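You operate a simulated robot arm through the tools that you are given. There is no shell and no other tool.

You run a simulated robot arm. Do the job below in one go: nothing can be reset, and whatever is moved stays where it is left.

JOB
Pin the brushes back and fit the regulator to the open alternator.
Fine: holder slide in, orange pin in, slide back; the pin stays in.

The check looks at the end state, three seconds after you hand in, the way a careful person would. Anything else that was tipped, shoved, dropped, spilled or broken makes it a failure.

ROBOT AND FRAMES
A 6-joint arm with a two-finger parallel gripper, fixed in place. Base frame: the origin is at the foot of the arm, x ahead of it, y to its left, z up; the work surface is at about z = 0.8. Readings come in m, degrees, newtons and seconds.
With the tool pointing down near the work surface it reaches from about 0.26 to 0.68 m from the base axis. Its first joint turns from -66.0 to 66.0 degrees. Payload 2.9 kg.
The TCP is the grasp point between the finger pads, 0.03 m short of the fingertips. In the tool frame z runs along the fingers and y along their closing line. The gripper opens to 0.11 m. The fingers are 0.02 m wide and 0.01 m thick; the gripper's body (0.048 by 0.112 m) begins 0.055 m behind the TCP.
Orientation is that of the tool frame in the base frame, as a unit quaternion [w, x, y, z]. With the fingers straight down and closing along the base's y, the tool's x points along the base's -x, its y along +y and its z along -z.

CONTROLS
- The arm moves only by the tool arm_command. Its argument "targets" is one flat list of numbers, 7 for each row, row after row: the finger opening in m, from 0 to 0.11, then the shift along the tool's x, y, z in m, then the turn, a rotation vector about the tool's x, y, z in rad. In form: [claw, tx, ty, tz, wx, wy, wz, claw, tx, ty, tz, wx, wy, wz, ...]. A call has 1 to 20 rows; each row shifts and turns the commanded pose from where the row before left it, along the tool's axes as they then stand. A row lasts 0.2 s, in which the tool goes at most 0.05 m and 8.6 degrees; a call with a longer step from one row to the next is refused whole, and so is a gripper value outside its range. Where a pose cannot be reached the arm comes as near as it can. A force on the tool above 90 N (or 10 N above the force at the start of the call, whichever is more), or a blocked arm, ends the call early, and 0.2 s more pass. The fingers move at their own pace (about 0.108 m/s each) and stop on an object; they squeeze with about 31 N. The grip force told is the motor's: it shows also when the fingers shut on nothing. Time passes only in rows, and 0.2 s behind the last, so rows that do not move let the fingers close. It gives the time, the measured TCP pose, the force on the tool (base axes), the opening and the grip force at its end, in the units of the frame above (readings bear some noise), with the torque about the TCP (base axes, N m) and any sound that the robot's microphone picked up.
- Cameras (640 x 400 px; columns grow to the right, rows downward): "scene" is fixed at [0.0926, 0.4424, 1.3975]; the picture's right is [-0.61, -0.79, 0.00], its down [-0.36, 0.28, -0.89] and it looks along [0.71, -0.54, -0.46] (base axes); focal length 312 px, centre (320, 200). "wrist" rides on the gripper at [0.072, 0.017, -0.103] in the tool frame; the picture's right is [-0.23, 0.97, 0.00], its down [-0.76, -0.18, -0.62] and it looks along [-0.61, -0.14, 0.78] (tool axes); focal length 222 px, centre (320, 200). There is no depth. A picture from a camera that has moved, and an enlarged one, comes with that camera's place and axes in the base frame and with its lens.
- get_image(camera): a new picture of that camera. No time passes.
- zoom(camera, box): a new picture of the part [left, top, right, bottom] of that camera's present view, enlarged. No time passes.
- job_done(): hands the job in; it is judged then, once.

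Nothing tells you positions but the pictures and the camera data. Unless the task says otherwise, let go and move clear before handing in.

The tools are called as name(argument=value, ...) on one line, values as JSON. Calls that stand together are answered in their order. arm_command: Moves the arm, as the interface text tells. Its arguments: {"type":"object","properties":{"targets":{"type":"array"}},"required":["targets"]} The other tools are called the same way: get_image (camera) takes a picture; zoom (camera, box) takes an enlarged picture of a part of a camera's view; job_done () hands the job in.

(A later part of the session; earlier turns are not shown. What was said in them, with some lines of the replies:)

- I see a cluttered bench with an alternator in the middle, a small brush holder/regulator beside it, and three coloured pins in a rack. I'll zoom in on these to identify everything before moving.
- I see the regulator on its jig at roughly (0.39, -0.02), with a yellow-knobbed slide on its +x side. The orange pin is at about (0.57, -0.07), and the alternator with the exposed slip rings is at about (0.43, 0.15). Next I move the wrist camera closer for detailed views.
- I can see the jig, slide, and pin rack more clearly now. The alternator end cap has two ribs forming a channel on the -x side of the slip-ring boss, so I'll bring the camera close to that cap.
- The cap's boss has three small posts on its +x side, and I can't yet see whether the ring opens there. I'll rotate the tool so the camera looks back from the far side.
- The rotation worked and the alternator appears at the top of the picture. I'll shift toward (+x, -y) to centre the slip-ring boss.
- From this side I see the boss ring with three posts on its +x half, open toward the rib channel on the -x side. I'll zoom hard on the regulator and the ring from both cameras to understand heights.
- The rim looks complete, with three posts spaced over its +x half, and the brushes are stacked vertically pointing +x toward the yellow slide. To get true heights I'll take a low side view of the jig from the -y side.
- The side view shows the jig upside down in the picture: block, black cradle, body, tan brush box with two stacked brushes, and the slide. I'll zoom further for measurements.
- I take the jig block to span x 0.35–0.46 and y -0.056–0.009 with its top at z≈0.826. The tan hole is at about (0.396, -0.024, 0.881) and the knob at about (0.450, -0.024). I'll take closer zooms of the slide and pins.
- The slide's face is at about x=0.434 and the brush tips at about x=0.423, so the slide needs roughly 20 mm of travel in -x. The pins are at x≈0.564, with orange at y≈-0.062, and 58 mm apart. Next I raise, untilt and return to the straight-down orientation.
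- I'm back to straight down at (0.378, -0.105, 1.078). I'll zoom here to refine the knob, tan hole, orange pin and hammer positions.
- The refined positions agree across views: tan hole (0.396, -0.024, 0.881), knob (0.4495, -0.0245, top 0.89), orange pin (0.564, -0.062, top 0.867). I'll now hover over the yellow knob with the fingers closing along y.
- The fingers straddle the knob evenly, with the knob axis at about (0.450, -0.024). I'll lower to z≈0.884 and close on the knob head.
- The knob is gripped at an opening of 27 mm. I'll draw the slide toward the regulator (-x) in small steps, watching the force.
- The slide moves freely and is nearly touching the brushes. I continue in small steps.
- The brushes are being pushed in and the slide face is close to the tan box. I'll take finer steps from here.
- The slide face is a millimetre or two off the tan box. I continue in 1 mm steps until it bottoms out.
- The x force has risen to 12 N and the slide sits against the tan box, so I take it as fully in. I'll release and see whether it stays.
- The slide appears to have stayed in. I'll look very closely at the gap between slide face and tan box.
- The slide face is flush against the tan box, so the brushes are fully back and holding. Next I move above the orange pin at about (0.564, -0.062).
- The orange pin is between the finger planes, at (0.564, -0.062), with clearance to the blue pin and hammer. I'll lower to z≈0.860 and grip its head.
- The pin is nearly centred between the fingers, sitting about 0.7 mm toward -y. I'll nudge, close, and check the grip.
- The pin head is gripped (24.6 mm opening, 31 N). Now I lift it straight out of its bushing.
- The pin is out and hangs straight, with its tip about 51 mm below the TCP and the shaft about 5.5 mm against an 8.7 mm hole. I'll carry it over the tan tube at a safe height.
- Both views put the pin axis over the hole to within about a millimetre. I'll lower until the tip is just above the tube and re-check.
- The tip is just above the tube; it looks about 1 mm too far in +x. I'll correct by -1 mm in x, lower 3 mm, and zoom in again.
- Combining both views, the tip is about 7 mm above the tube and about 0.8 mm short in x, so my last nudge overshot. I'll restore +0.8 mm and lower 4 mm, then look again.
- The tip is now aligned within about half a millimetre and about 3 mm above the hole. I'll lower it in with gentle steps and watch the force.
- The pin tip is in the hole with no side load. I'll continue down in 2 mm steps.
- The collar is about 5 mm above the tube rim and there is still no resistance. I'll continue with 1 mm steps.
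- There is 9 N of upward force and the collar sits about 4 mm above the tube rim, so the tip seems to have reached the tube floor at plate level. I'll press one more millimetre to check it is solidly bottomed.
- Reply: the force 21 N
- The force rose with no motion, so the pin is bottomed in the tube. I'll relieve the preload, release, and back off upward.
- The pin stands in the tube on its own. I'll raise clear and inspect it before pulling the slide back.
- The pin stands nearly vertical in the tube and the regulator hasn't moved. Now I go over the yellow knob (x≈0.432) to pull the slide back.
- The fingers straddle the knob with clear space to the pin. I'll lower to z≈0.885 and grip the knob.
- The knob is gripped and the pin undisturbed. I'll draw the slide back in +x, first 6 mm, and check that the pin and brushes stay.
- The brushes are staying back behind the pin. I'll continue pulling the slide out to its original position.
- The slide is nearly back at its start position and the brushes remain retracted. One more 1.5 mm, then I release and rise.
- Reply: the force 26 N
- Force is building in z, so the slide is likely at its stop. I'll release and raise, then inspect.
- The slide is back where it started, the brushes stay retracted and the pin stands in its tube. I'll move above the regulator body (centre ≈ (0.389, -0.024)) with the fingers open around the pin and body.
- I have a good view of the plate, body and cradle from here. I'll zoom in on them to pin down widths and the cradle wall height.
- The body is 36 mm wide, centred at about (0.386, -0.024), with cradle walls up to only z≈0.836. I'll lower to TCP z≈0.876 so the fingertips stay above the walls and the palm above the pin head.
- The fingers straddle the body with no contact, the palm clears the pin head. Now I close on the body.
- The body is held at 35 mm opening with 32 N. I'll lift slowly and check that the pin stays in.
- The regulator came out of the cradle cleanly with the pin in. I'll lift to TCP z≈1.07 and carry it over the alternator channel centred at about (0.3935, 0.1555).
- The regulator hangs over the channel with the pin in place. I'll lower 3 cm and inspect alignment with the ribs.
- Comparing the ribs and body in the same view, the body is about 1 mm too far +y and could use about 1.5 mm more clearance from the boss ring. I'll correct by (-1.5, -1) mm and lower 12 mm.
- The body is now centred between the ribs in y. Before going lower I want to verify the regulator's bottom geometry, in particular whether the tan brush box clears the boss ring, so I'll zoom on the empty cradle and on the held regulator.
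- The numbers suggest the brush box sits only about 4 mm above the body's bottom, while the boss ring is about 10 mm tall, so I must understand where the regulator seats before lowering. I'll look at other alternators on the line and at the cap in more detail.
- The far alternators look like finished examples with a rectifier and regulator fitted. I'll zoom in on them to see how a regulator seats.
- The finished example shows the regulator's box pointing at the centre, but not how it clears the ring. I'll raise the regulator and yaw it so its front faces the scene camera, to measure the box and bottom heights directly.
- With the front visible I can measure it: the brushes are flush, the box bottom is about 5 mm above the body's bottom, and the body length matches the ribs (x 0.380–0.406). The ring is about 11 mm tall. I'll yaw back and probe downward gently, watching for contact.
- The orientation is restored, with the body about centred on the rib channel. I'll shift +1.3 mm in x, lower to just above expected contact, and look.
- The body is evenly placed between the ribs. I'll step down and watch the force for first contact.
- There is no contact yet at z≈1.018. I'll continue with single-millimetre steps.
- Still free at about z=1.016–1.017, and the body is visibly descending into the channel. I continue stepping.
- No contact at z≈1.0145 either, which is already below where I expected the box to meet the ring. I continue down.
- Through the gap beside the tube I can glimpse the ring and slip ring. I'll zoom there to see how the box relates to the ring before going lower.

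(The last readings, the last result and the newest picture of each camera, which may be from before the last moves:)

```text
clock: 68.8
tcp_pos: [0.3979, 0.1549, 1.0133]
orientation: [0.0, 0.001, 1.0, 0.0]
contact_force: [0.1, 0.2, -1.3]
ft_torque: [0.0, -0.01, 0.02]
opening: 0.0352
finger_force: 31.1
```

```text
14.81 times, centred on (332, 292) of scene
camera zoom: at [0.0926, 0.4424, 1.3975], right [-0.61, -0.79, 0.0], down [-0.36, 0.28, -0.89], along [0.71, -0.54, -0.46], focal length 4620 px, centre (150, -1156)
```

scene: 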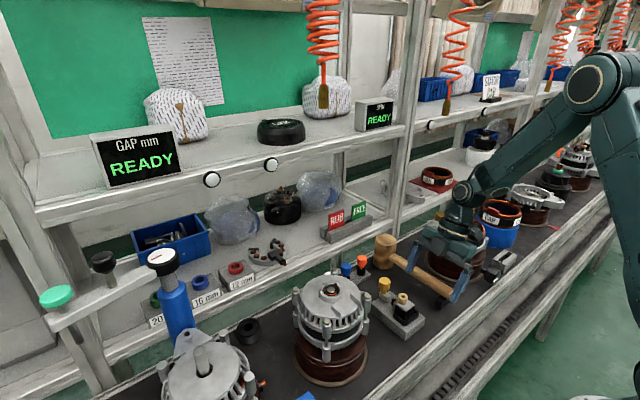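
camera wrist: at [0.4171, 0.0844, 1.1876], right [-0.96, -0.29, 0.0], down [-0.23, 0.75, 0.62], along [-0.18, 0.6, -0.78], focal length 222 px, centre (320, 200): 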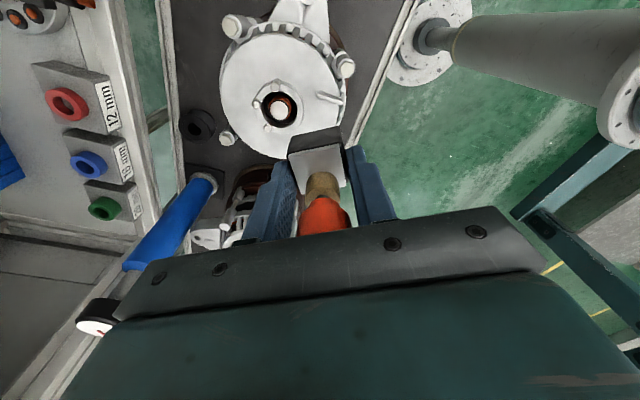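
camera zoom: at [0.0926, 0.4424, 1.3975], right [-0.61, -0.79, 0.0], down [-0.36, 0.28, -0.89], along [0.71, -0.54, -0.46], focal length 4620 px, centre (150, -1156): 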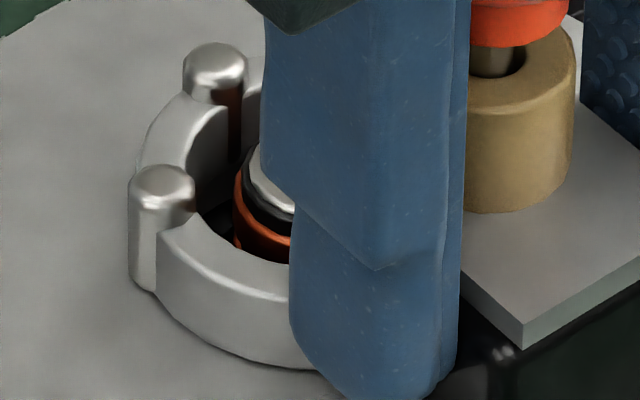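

No contact yet and nothing looks fouled. I'll keep stepping down 1 mm at a time.

arm_command(targets=[0.03, 0, 0, 0.001, 0, 0, 0, 0.03, 0, 0, 0, 0, 0, 0])

arm_command(targets=[0.03, 0, 0, 0.001, 0, 0, 0, 0.03, 0, 0, 0, 0, 0, 0])

zoom(camera="scene", box=[320, 265, 365, 315])

```text
clock: 69.4
tcp_pos: [0.3966, 0.1543, 1.0122]
orientation: [0.0, 0.0, 1.0, 0.0]
contact_force: [-0.8, -0.7, -1.5]
ft_torque: [0.01, 0.02, -0.03]
opening: 0.0352
finger_force: 31.2
```

```text
clock: 70.0
tcp_pos: [0.3979, 0.1541, 1.0104]
orientation: [0.0, 0.0, 1.0, 0.0]
contact_force: [-0.3, 0.8, -0.5]
ft_torque: [-0.02, -0.01, 0.0]
opening: 0.0354
finger_force: 31.0
```

```text
8.00 times, centred on (342, 290) of scene
camera zoom: at [0.0926, 0.4424, 1.3975], right [-0.61, -0.79, 0.0], down [-0.36, 0.28, -0.89], along [0.71, -0.54, -0.46], focal length 2495 px, centre (140, -520)
```

zoom: 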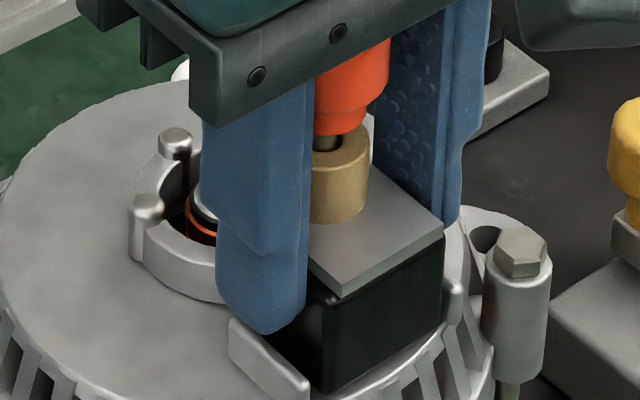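

Still descending freely. I continue with 1 mm steps, watching the fingertip-to-rib gap as well.

arm_command(targets=[0.03, 0, 0, 0.001, 0, 0, 0, 0.03, 0, 0, 0, 0, 0, 0])

zoom(camera="scene", box=[320, 280, 355, 315])

```text
clock: 70.6
tcp_pos: [0.3969, 0.154, 1.0105]
orientation: [-0.001, 0.0, 1.0, 0.0]
contact_force: [0.0, 0.3, -1.6]
ft_torque: [0.03, 0.0, -0.01]
opening: 0.0351
finger_force: 30.7
```

```text
11.43 times, centred on (338, 298) of scene
camera zoom: at [0.0926, 0.4424, 1.3975], right [-0.61, -0.79, 0.0], down [-0.36, 0.28, -0.89], along [0.71, -0.54, -0.46], focal length 3564 px, centre (120, -914)
```

zoom: 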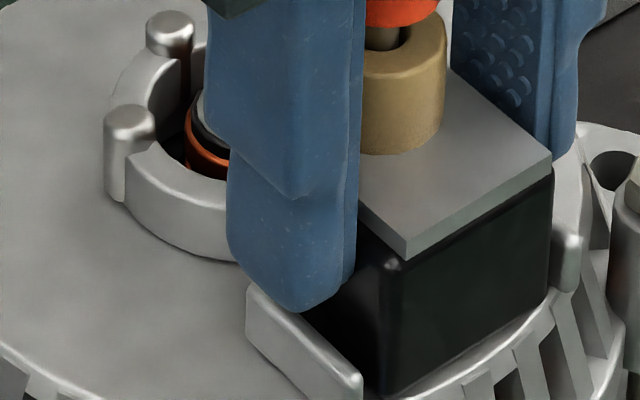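

The body's lower edge is nearly on the cap surface. Another 1 mm step.

arm_command(targets=[0.03, 0, 0, 0.001, 0, 0, 0, 0.03, 0, 0, 0, 0, 0, 0])

arm_command(targets=[0.03, 0, 0, 0.001, 0, 0, 0, 0.03, 0, 0, 0, 0, 0, 0])

zoom(camera="scene", box=[325, 285, 360, 320])

```text
clock: 71.2
tcp_pos: [0.3973, 0.1551, 1.0099]
orientation: [0.0, 0.0, 1.0, 0.0]
contact_force: [-0.1, 0.0, -0.9]
ft_torque: [-0.04, -0.01, -0.02]
opening: 0.0352
finger_force: 31.0
```

```text
clock: 71.8
tcp_pos: [0.3977, 0.1548, 1.0084]
orientation: [0.001, 0.0, 1.0, 0.0]
contact_force: [-2.6, -1.7, 17.8]
ft_torque: [-0.16, 0.31, -0.04]
opening: 0.0353
finger_force: 31.5
```

```text
11.43 times, centred on (342, 302) of scene
camera zoom: at [0.0922, 0.4423, 1.3975], right [-0.61, -0.79, 0.0], down [-0.36, 0.28, -0.89], along [0.71, -0.54, -0.46], focal length 3564 px, centre (63, -971)
```

zoom: 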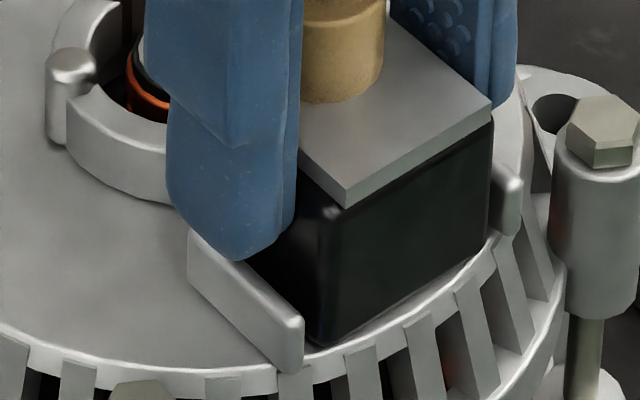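

Contact at z≈1.0085 with 18 N. The torque places the contact beneath the body rather than under the box, so the regulator is seated on the cap between the ribs. I'll relieve the preload and open the fingers.

arm_command(targets=[0.03, 0, 0, -0.0008, 0, 0, 0, 0.03, 0, 0, 0, 0, 0, 0])

zoom(camera="wrist", box=[250, 90, 390, 210])

```text
clock: 72.4
tcp_pos: [0.3984, 0.1549, 1.0083]
orientation: [0.001, 0.0, 1.0, 0.0]
contact_force: [-0.5, -2.2, 13.3]
ft_torque: [-0.07, 0.09, 0.03]
opening: 0.0352
finger_force: 31.0
```

```text
3.33 times, centred on (320, 150) of wrist
camera zoom: at [0.3247, 0.1729, 1.1135], right [0.23, 0.97, 0.0], down [0.76, -0.18, 0.62], along [0.61, -0.14, -0.78], focal length 740 px, centre (320, 367)
```

zoom: 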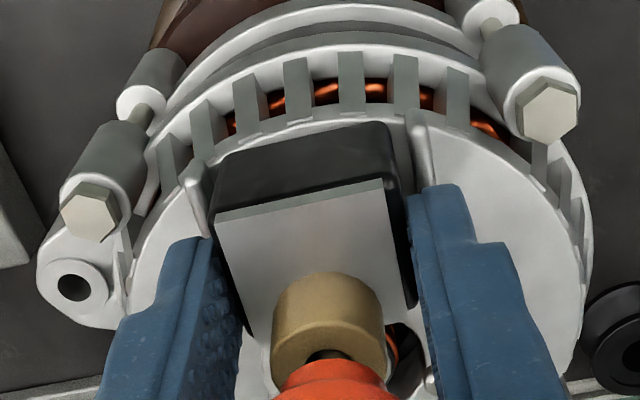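

The remaining 13 N acts through the body centre, so it is sitting flat. I'll ease off a little more and open slowly.

arm_command(targets=[0.03, 0, 0, -0.0008, 0, 0, 0, 0.03, 0, 0, 0, 0, 0, 0, 0.038, 0, 0, 0, 0, 0, 0, 0.045, 0, 0, 0, 0, 0, 0, 0.05, 0, 0, 0, 0, 0, 0, 0.05, 0, 0, 0, 0, 0, 0])

zoom(camera="scene", box=[310, 255, 370, 320])

zoom(camera="wrist", box=[250, 90, 390, 210])

```text
clock: 73.8
tcp_pos: [0.3978, 0.1542, 1.0092]
orientation: [0.0, 0.0, 1.0, 0.0]
contact_force: [0.5, 0.2, 0.0]
ft_torque: [0.01, -0.01, -0.02]
opening: 0.0502
finger_force: 0.0
```

```text
6.15 times, centred on (340, 288) of scene
camera zoom: at [0.0926, 0.4424, 1.3975], right [-0.61, -0.79, 0.0], down [-0.36, 0.28, -0.89], along [0.71, -0.54, -0.46], focal length 1919 px, centre (197, -338)
```

zoom: 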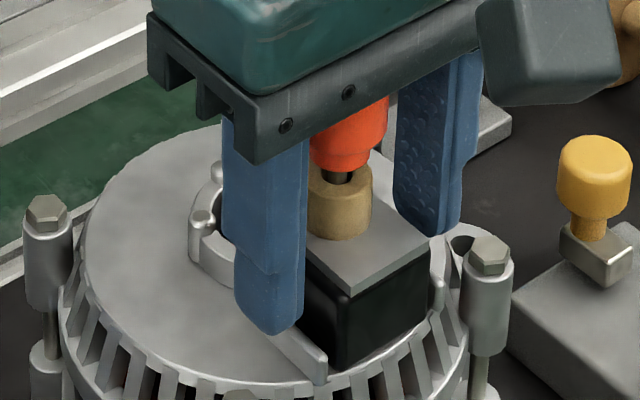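

```text
3.33 times, centred on (320, 150) of wrist
camera zoom: at [0.3245, 0.1727, 1.1142], right [0.23, 0.97, 0.0], down [0.76, -0.18, 0.62], along [0.61, -0.14, -0.78], focal length 740 px, centre (320, 367)
```

zoom: 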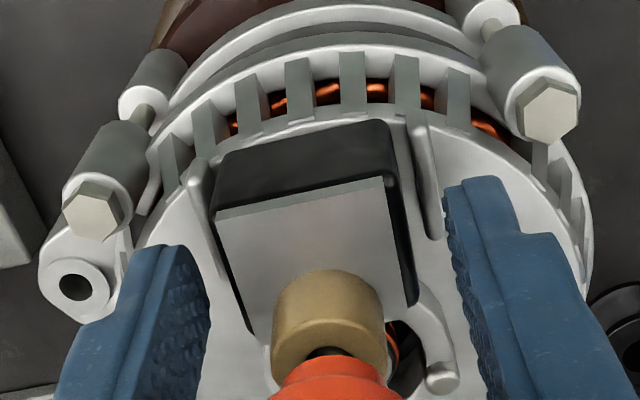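

The regulator stayed put between the ribs with the pin in. I'll raise straight up clear of the pin and inspect the seat.

arm_command(targets=[0.05, 0, 0, -0.01, 0, 0, 0, 0.05, 0, 0, -0.02, 0, 0, 0, 0.05, 0, 0, -0.03, 0, 0, 0, 0.05, 0, 0, -0.04, 0, 0, 0, 0.05, 0, 0, 0, 0, 0, 0])

zoom(camera="scene", box=[310, 255, 370, 320])

get_image(camera="wrist")

zoom(camera="wrist", box=[250, 60, 390, 200])

```text
clock: 75.0
tcp_pos: [0.3963, 0.1538, 1.111]
orientation: [0.0, 0.0, 1.0, 0.0]
contact_force: [0.2, 0.2, -0.4]
ft_torque: [0.02, 0.01, 0.03]
opening: 0.05
finger_force: 0.1
```

```text
6.15 times, centred on (340, 288) of scene
camera zoom: at [0.0925, 0.4424, 1.3975], right [-0.61, -0.79, 0.0], down [-0.36, 0.28, -0.89], along [0.71, -0.54, -0.46], focal length 1919 px, centre (197, -338)
```

zoom: 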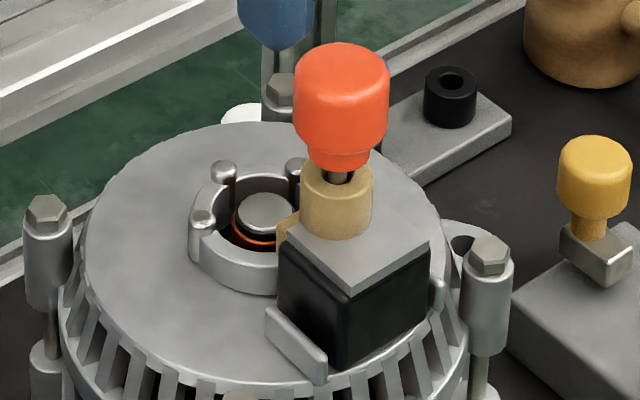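

```text
taken
camera wrist: at [0.324, 0.173, 1.2149], right [0.23, 0.97, 0.0], down [0.76, -0.18, 0.62], along [0.61, -0.14, -0.78], focal length 222 px, centre (320, 200)
```

wrist: 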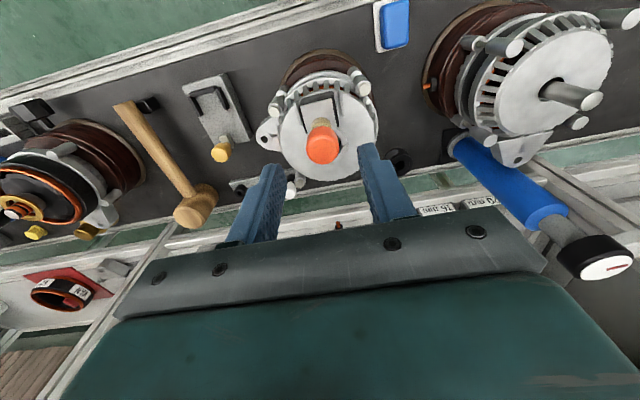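

```text
2.86 times, centred on (320, 130) of wrist
camera zoom: at [0.324, 0.173, 1.2149], right [0.23, 0.97, 0.0], down [0.76, -0.18, 0.62], along [0.61, -0.14, -0.78], focal length 635 px, centre (320, 400)
```

zoom: 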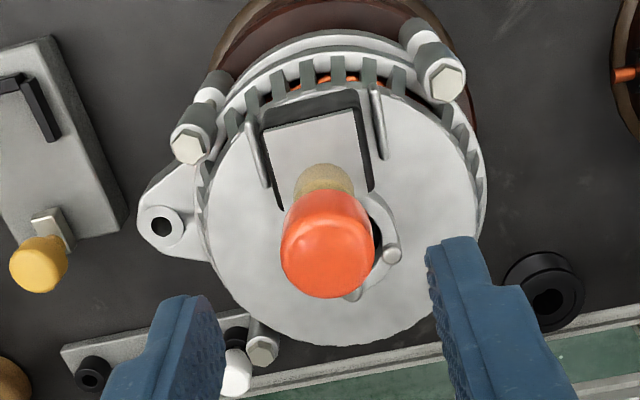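

The regulator sits between the ribs with its tan box reaching toward the slip ring and the pin upright. I'll zoom in closely to confirm the seating.

zoom(camera="scene", box=[325, 280, 350, 305])

zoom(camera="scene", box=[330, 290, 362, 320])

zoom(camera="scene", box=[330, 255, 360, 295])

zoom(camera="wrist", box=[285, 80, 355, 150])

```text
16.00 times, centred on (338, 292) of scene
camera zoom: at [0.0925, 0.4424, 1.3975], right [-0.61, -0.79, 0.0], down [-0.36, 0.28, -0.89], along [0.71, -0.54, -0.46], focal length 4989 px, centre (40, -1280)
```

zoom: 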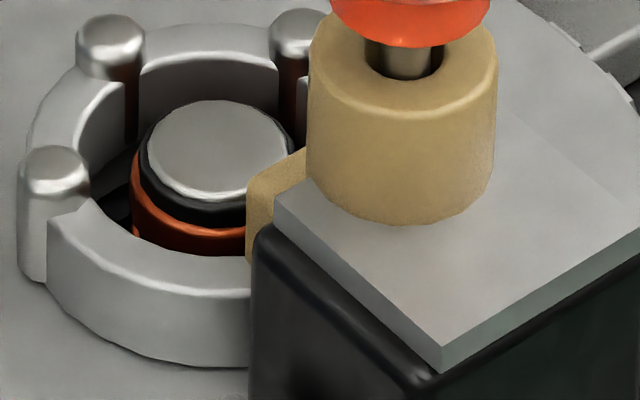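

```text
13.33 times, centred on (346, 305) of scene
camera zoom: at [0.0925, 0.4424, 1.3975], right [-0.61, -0.79, 0.0], down [-0.36, 0.28, -0.89], along [0.71, -0.54, -0.46], focal length 4158 px, centre (-27, -1200)
```

zoom: 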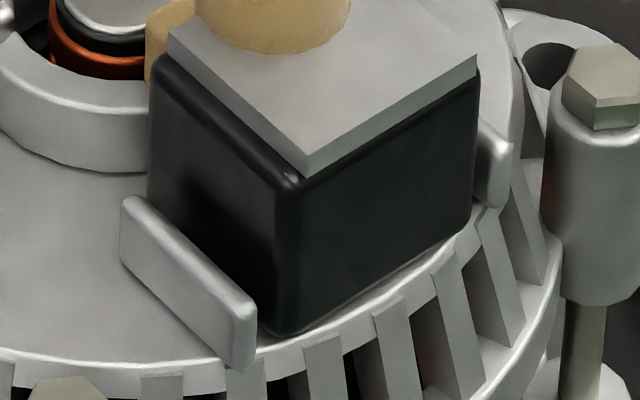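

```text
10.00 times, centred on (345, 275) of scene
camera zoom: at [0.0925, 0.4424, 1.3975], right [-0.61, -0.79, 0.0], down [-0.36, 0.28, -0.89], along [0.71, -0.54, -0.46], focal length 3118 px, centre (70, -550)
```

zoom: 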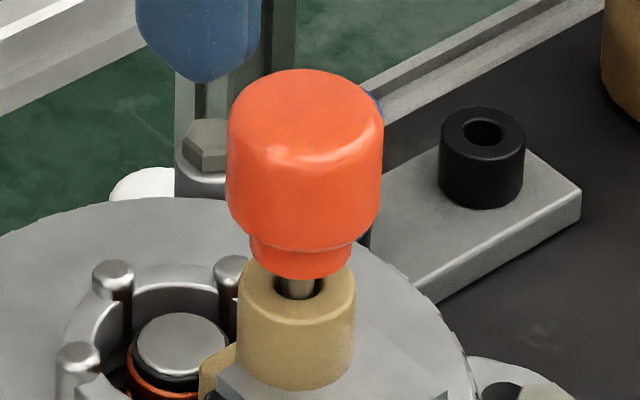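

```text
5.71 times, centred on (320, 115) of wrist
camera zoom: at [0.324, 0.173, 1.2149], right [0.23, 0.97, 0.0], down [0.76, -0.18, 0.62], along [0.61, -0.14, -0.78], focal length 1269 px, centre (320, 686)
```

zoom: 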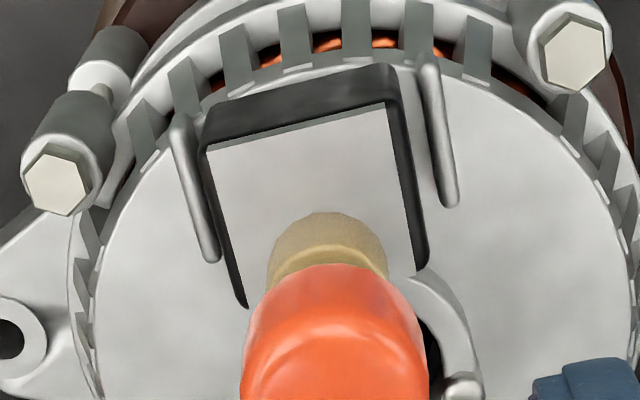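

The regulator is flat on the cap between the ribs, its box just short of the slip ring, and the pin is still in. I'll move the arm well clear and take a last look at the whole scene.

arm_command(targets=[0.05, 0, 0, -0.04, 0, 0, 0, 0.05, 0, 0, -0.04, 0, 0, 0, 0.08, 0.01, -0.02, -0.01, 0, 0, 0, 0.08, 0.01, -0.02, 0, 0, 0, 0, 0.08, 0, 0, 0, 0, 0, 0])

get_image(camera="scene")

zoom(camera="scene", box=[280, 230, 460, 350])

get_image(camera="wrist")

```text
clock: 76.2
tcp_pos: [0.3759, 0.114, 1.197]
orientation: [0.0, 0.0, 1.0, 0.001]
contact_force: [-0.5, -0.7, 0.7]
ft_torque: [0.04, 0.0, 0.0]
opening: 0.0799
finger_force: 0.0
```

```text
taken
```

scene: 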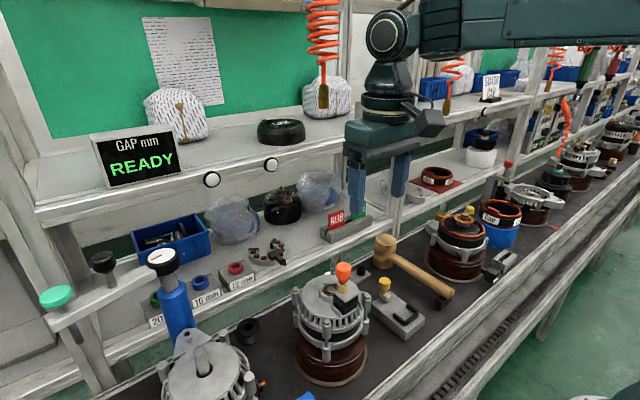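

```text
3.33 times, centred on (370, 290) of scene
camera zoom: at [0.0925, 0.4424, 1.3975], right [-0.61, -0.79, 0.0], down [-0.36, 0.28, -0.89], along [0.71, -0.54, -0.46], focal length 1039 px, centre (153, -100)
```

zoom: 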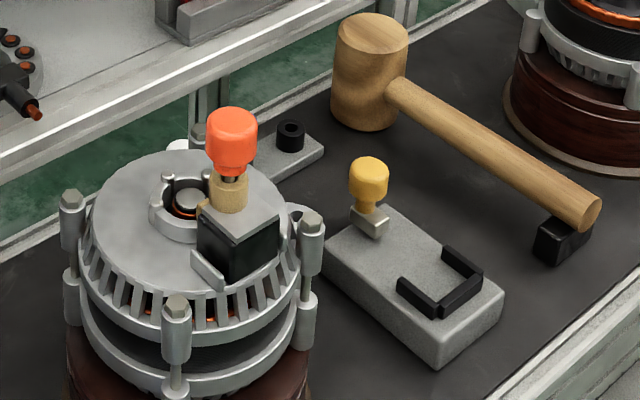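

```text
taken
camera wrist: at [0.3032, 0.1329, 1.303], right [0.23, 0.97, 0.0], down [0.76, -0.18, 0.62], along [0.61, -0.14, -0.78], focal length 222 px, centre (320, 200)
```

wrist: 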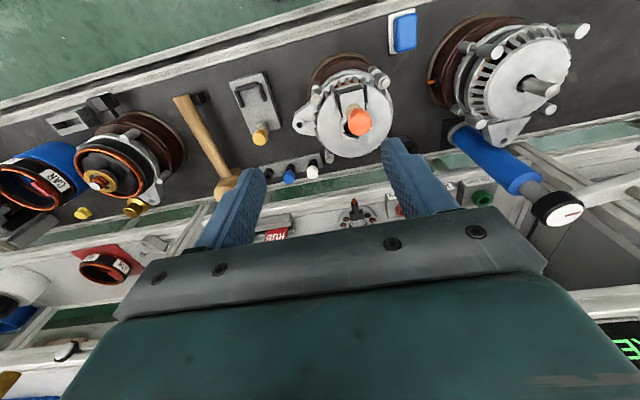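

Everything else on the bench looks undisturbed. One last zoom on the fitted regulator from above to confirm alignment and stability.

zoom(camera="wrist", box=[290, 50, 410, 160])

zoom(camera="scene", box=[315, 255, 365, 315])

```text
3.64 times, centred on (350, 105) of wrist
camera zoom: at [0.3032, 0.1329, 1.303], right [0.23, 0.97, 0.0], down [0.76, -0.18, 0.62], along [0.61, -0.14, -0.78], focal length 808 px, centre (211, 546)
```

zoom: 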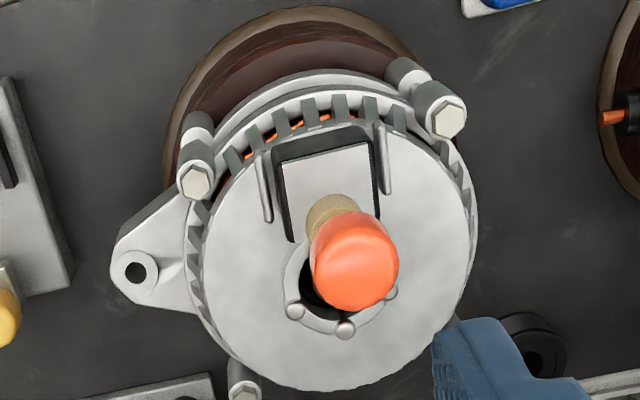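

```text
6.67 times, centred on (340, 285) of scene
camera zoom: at [0.0925, 0.4424, 1.3975], right [-0.61, -0.79, 0.0], down [-0.36, 0.28, -0.89], along [0.71, -0.54, -0.46], focal length 2079 px, centre (187, -367)
```

zoom: 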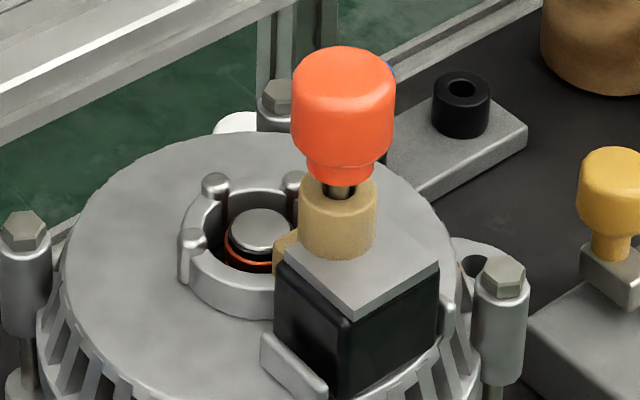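

The regulator is seated upright between the ribs with its box facing the slip rings. The orange pin is still in and the brushes are held back. The slide is back, nothing else has moved that I can see, and the arm is clear, so I'm handing in.

job_done()

```text
The job is handed in.
```

I pinned the brushes back, fitted the regulator to the open alternator, and handed the job in. I don't have the check's result.

- **Slide in:** I pushed the yellow-knob slide in until its face met the tan brush box, and it stayed there on its own.
- **Pin:** The orange pin went to the bottom of the tan tube. Its collar sits about 3–4 mm above the rim because the shaft reaches the tube floor first.
- **Slide back:** I pulled the slide back to where it started. The brushes stayed flush in the box and the pin stayed in.
- **Regulator:** It sits flat and upright on the alternator cap between the two ribs. The brush box points at the slip rings and stops just short of them. The pin is still in.

I worked out the seating position from the pictures: the body matches the ribs in length and fits between them. My measurements said the brush box should have hit the ring around the slip rings on the way down, but it met nothing until the body touched the cap.

Nothing else on the bench looked moved in the last pictures, and the arm is clear with the gripper open.
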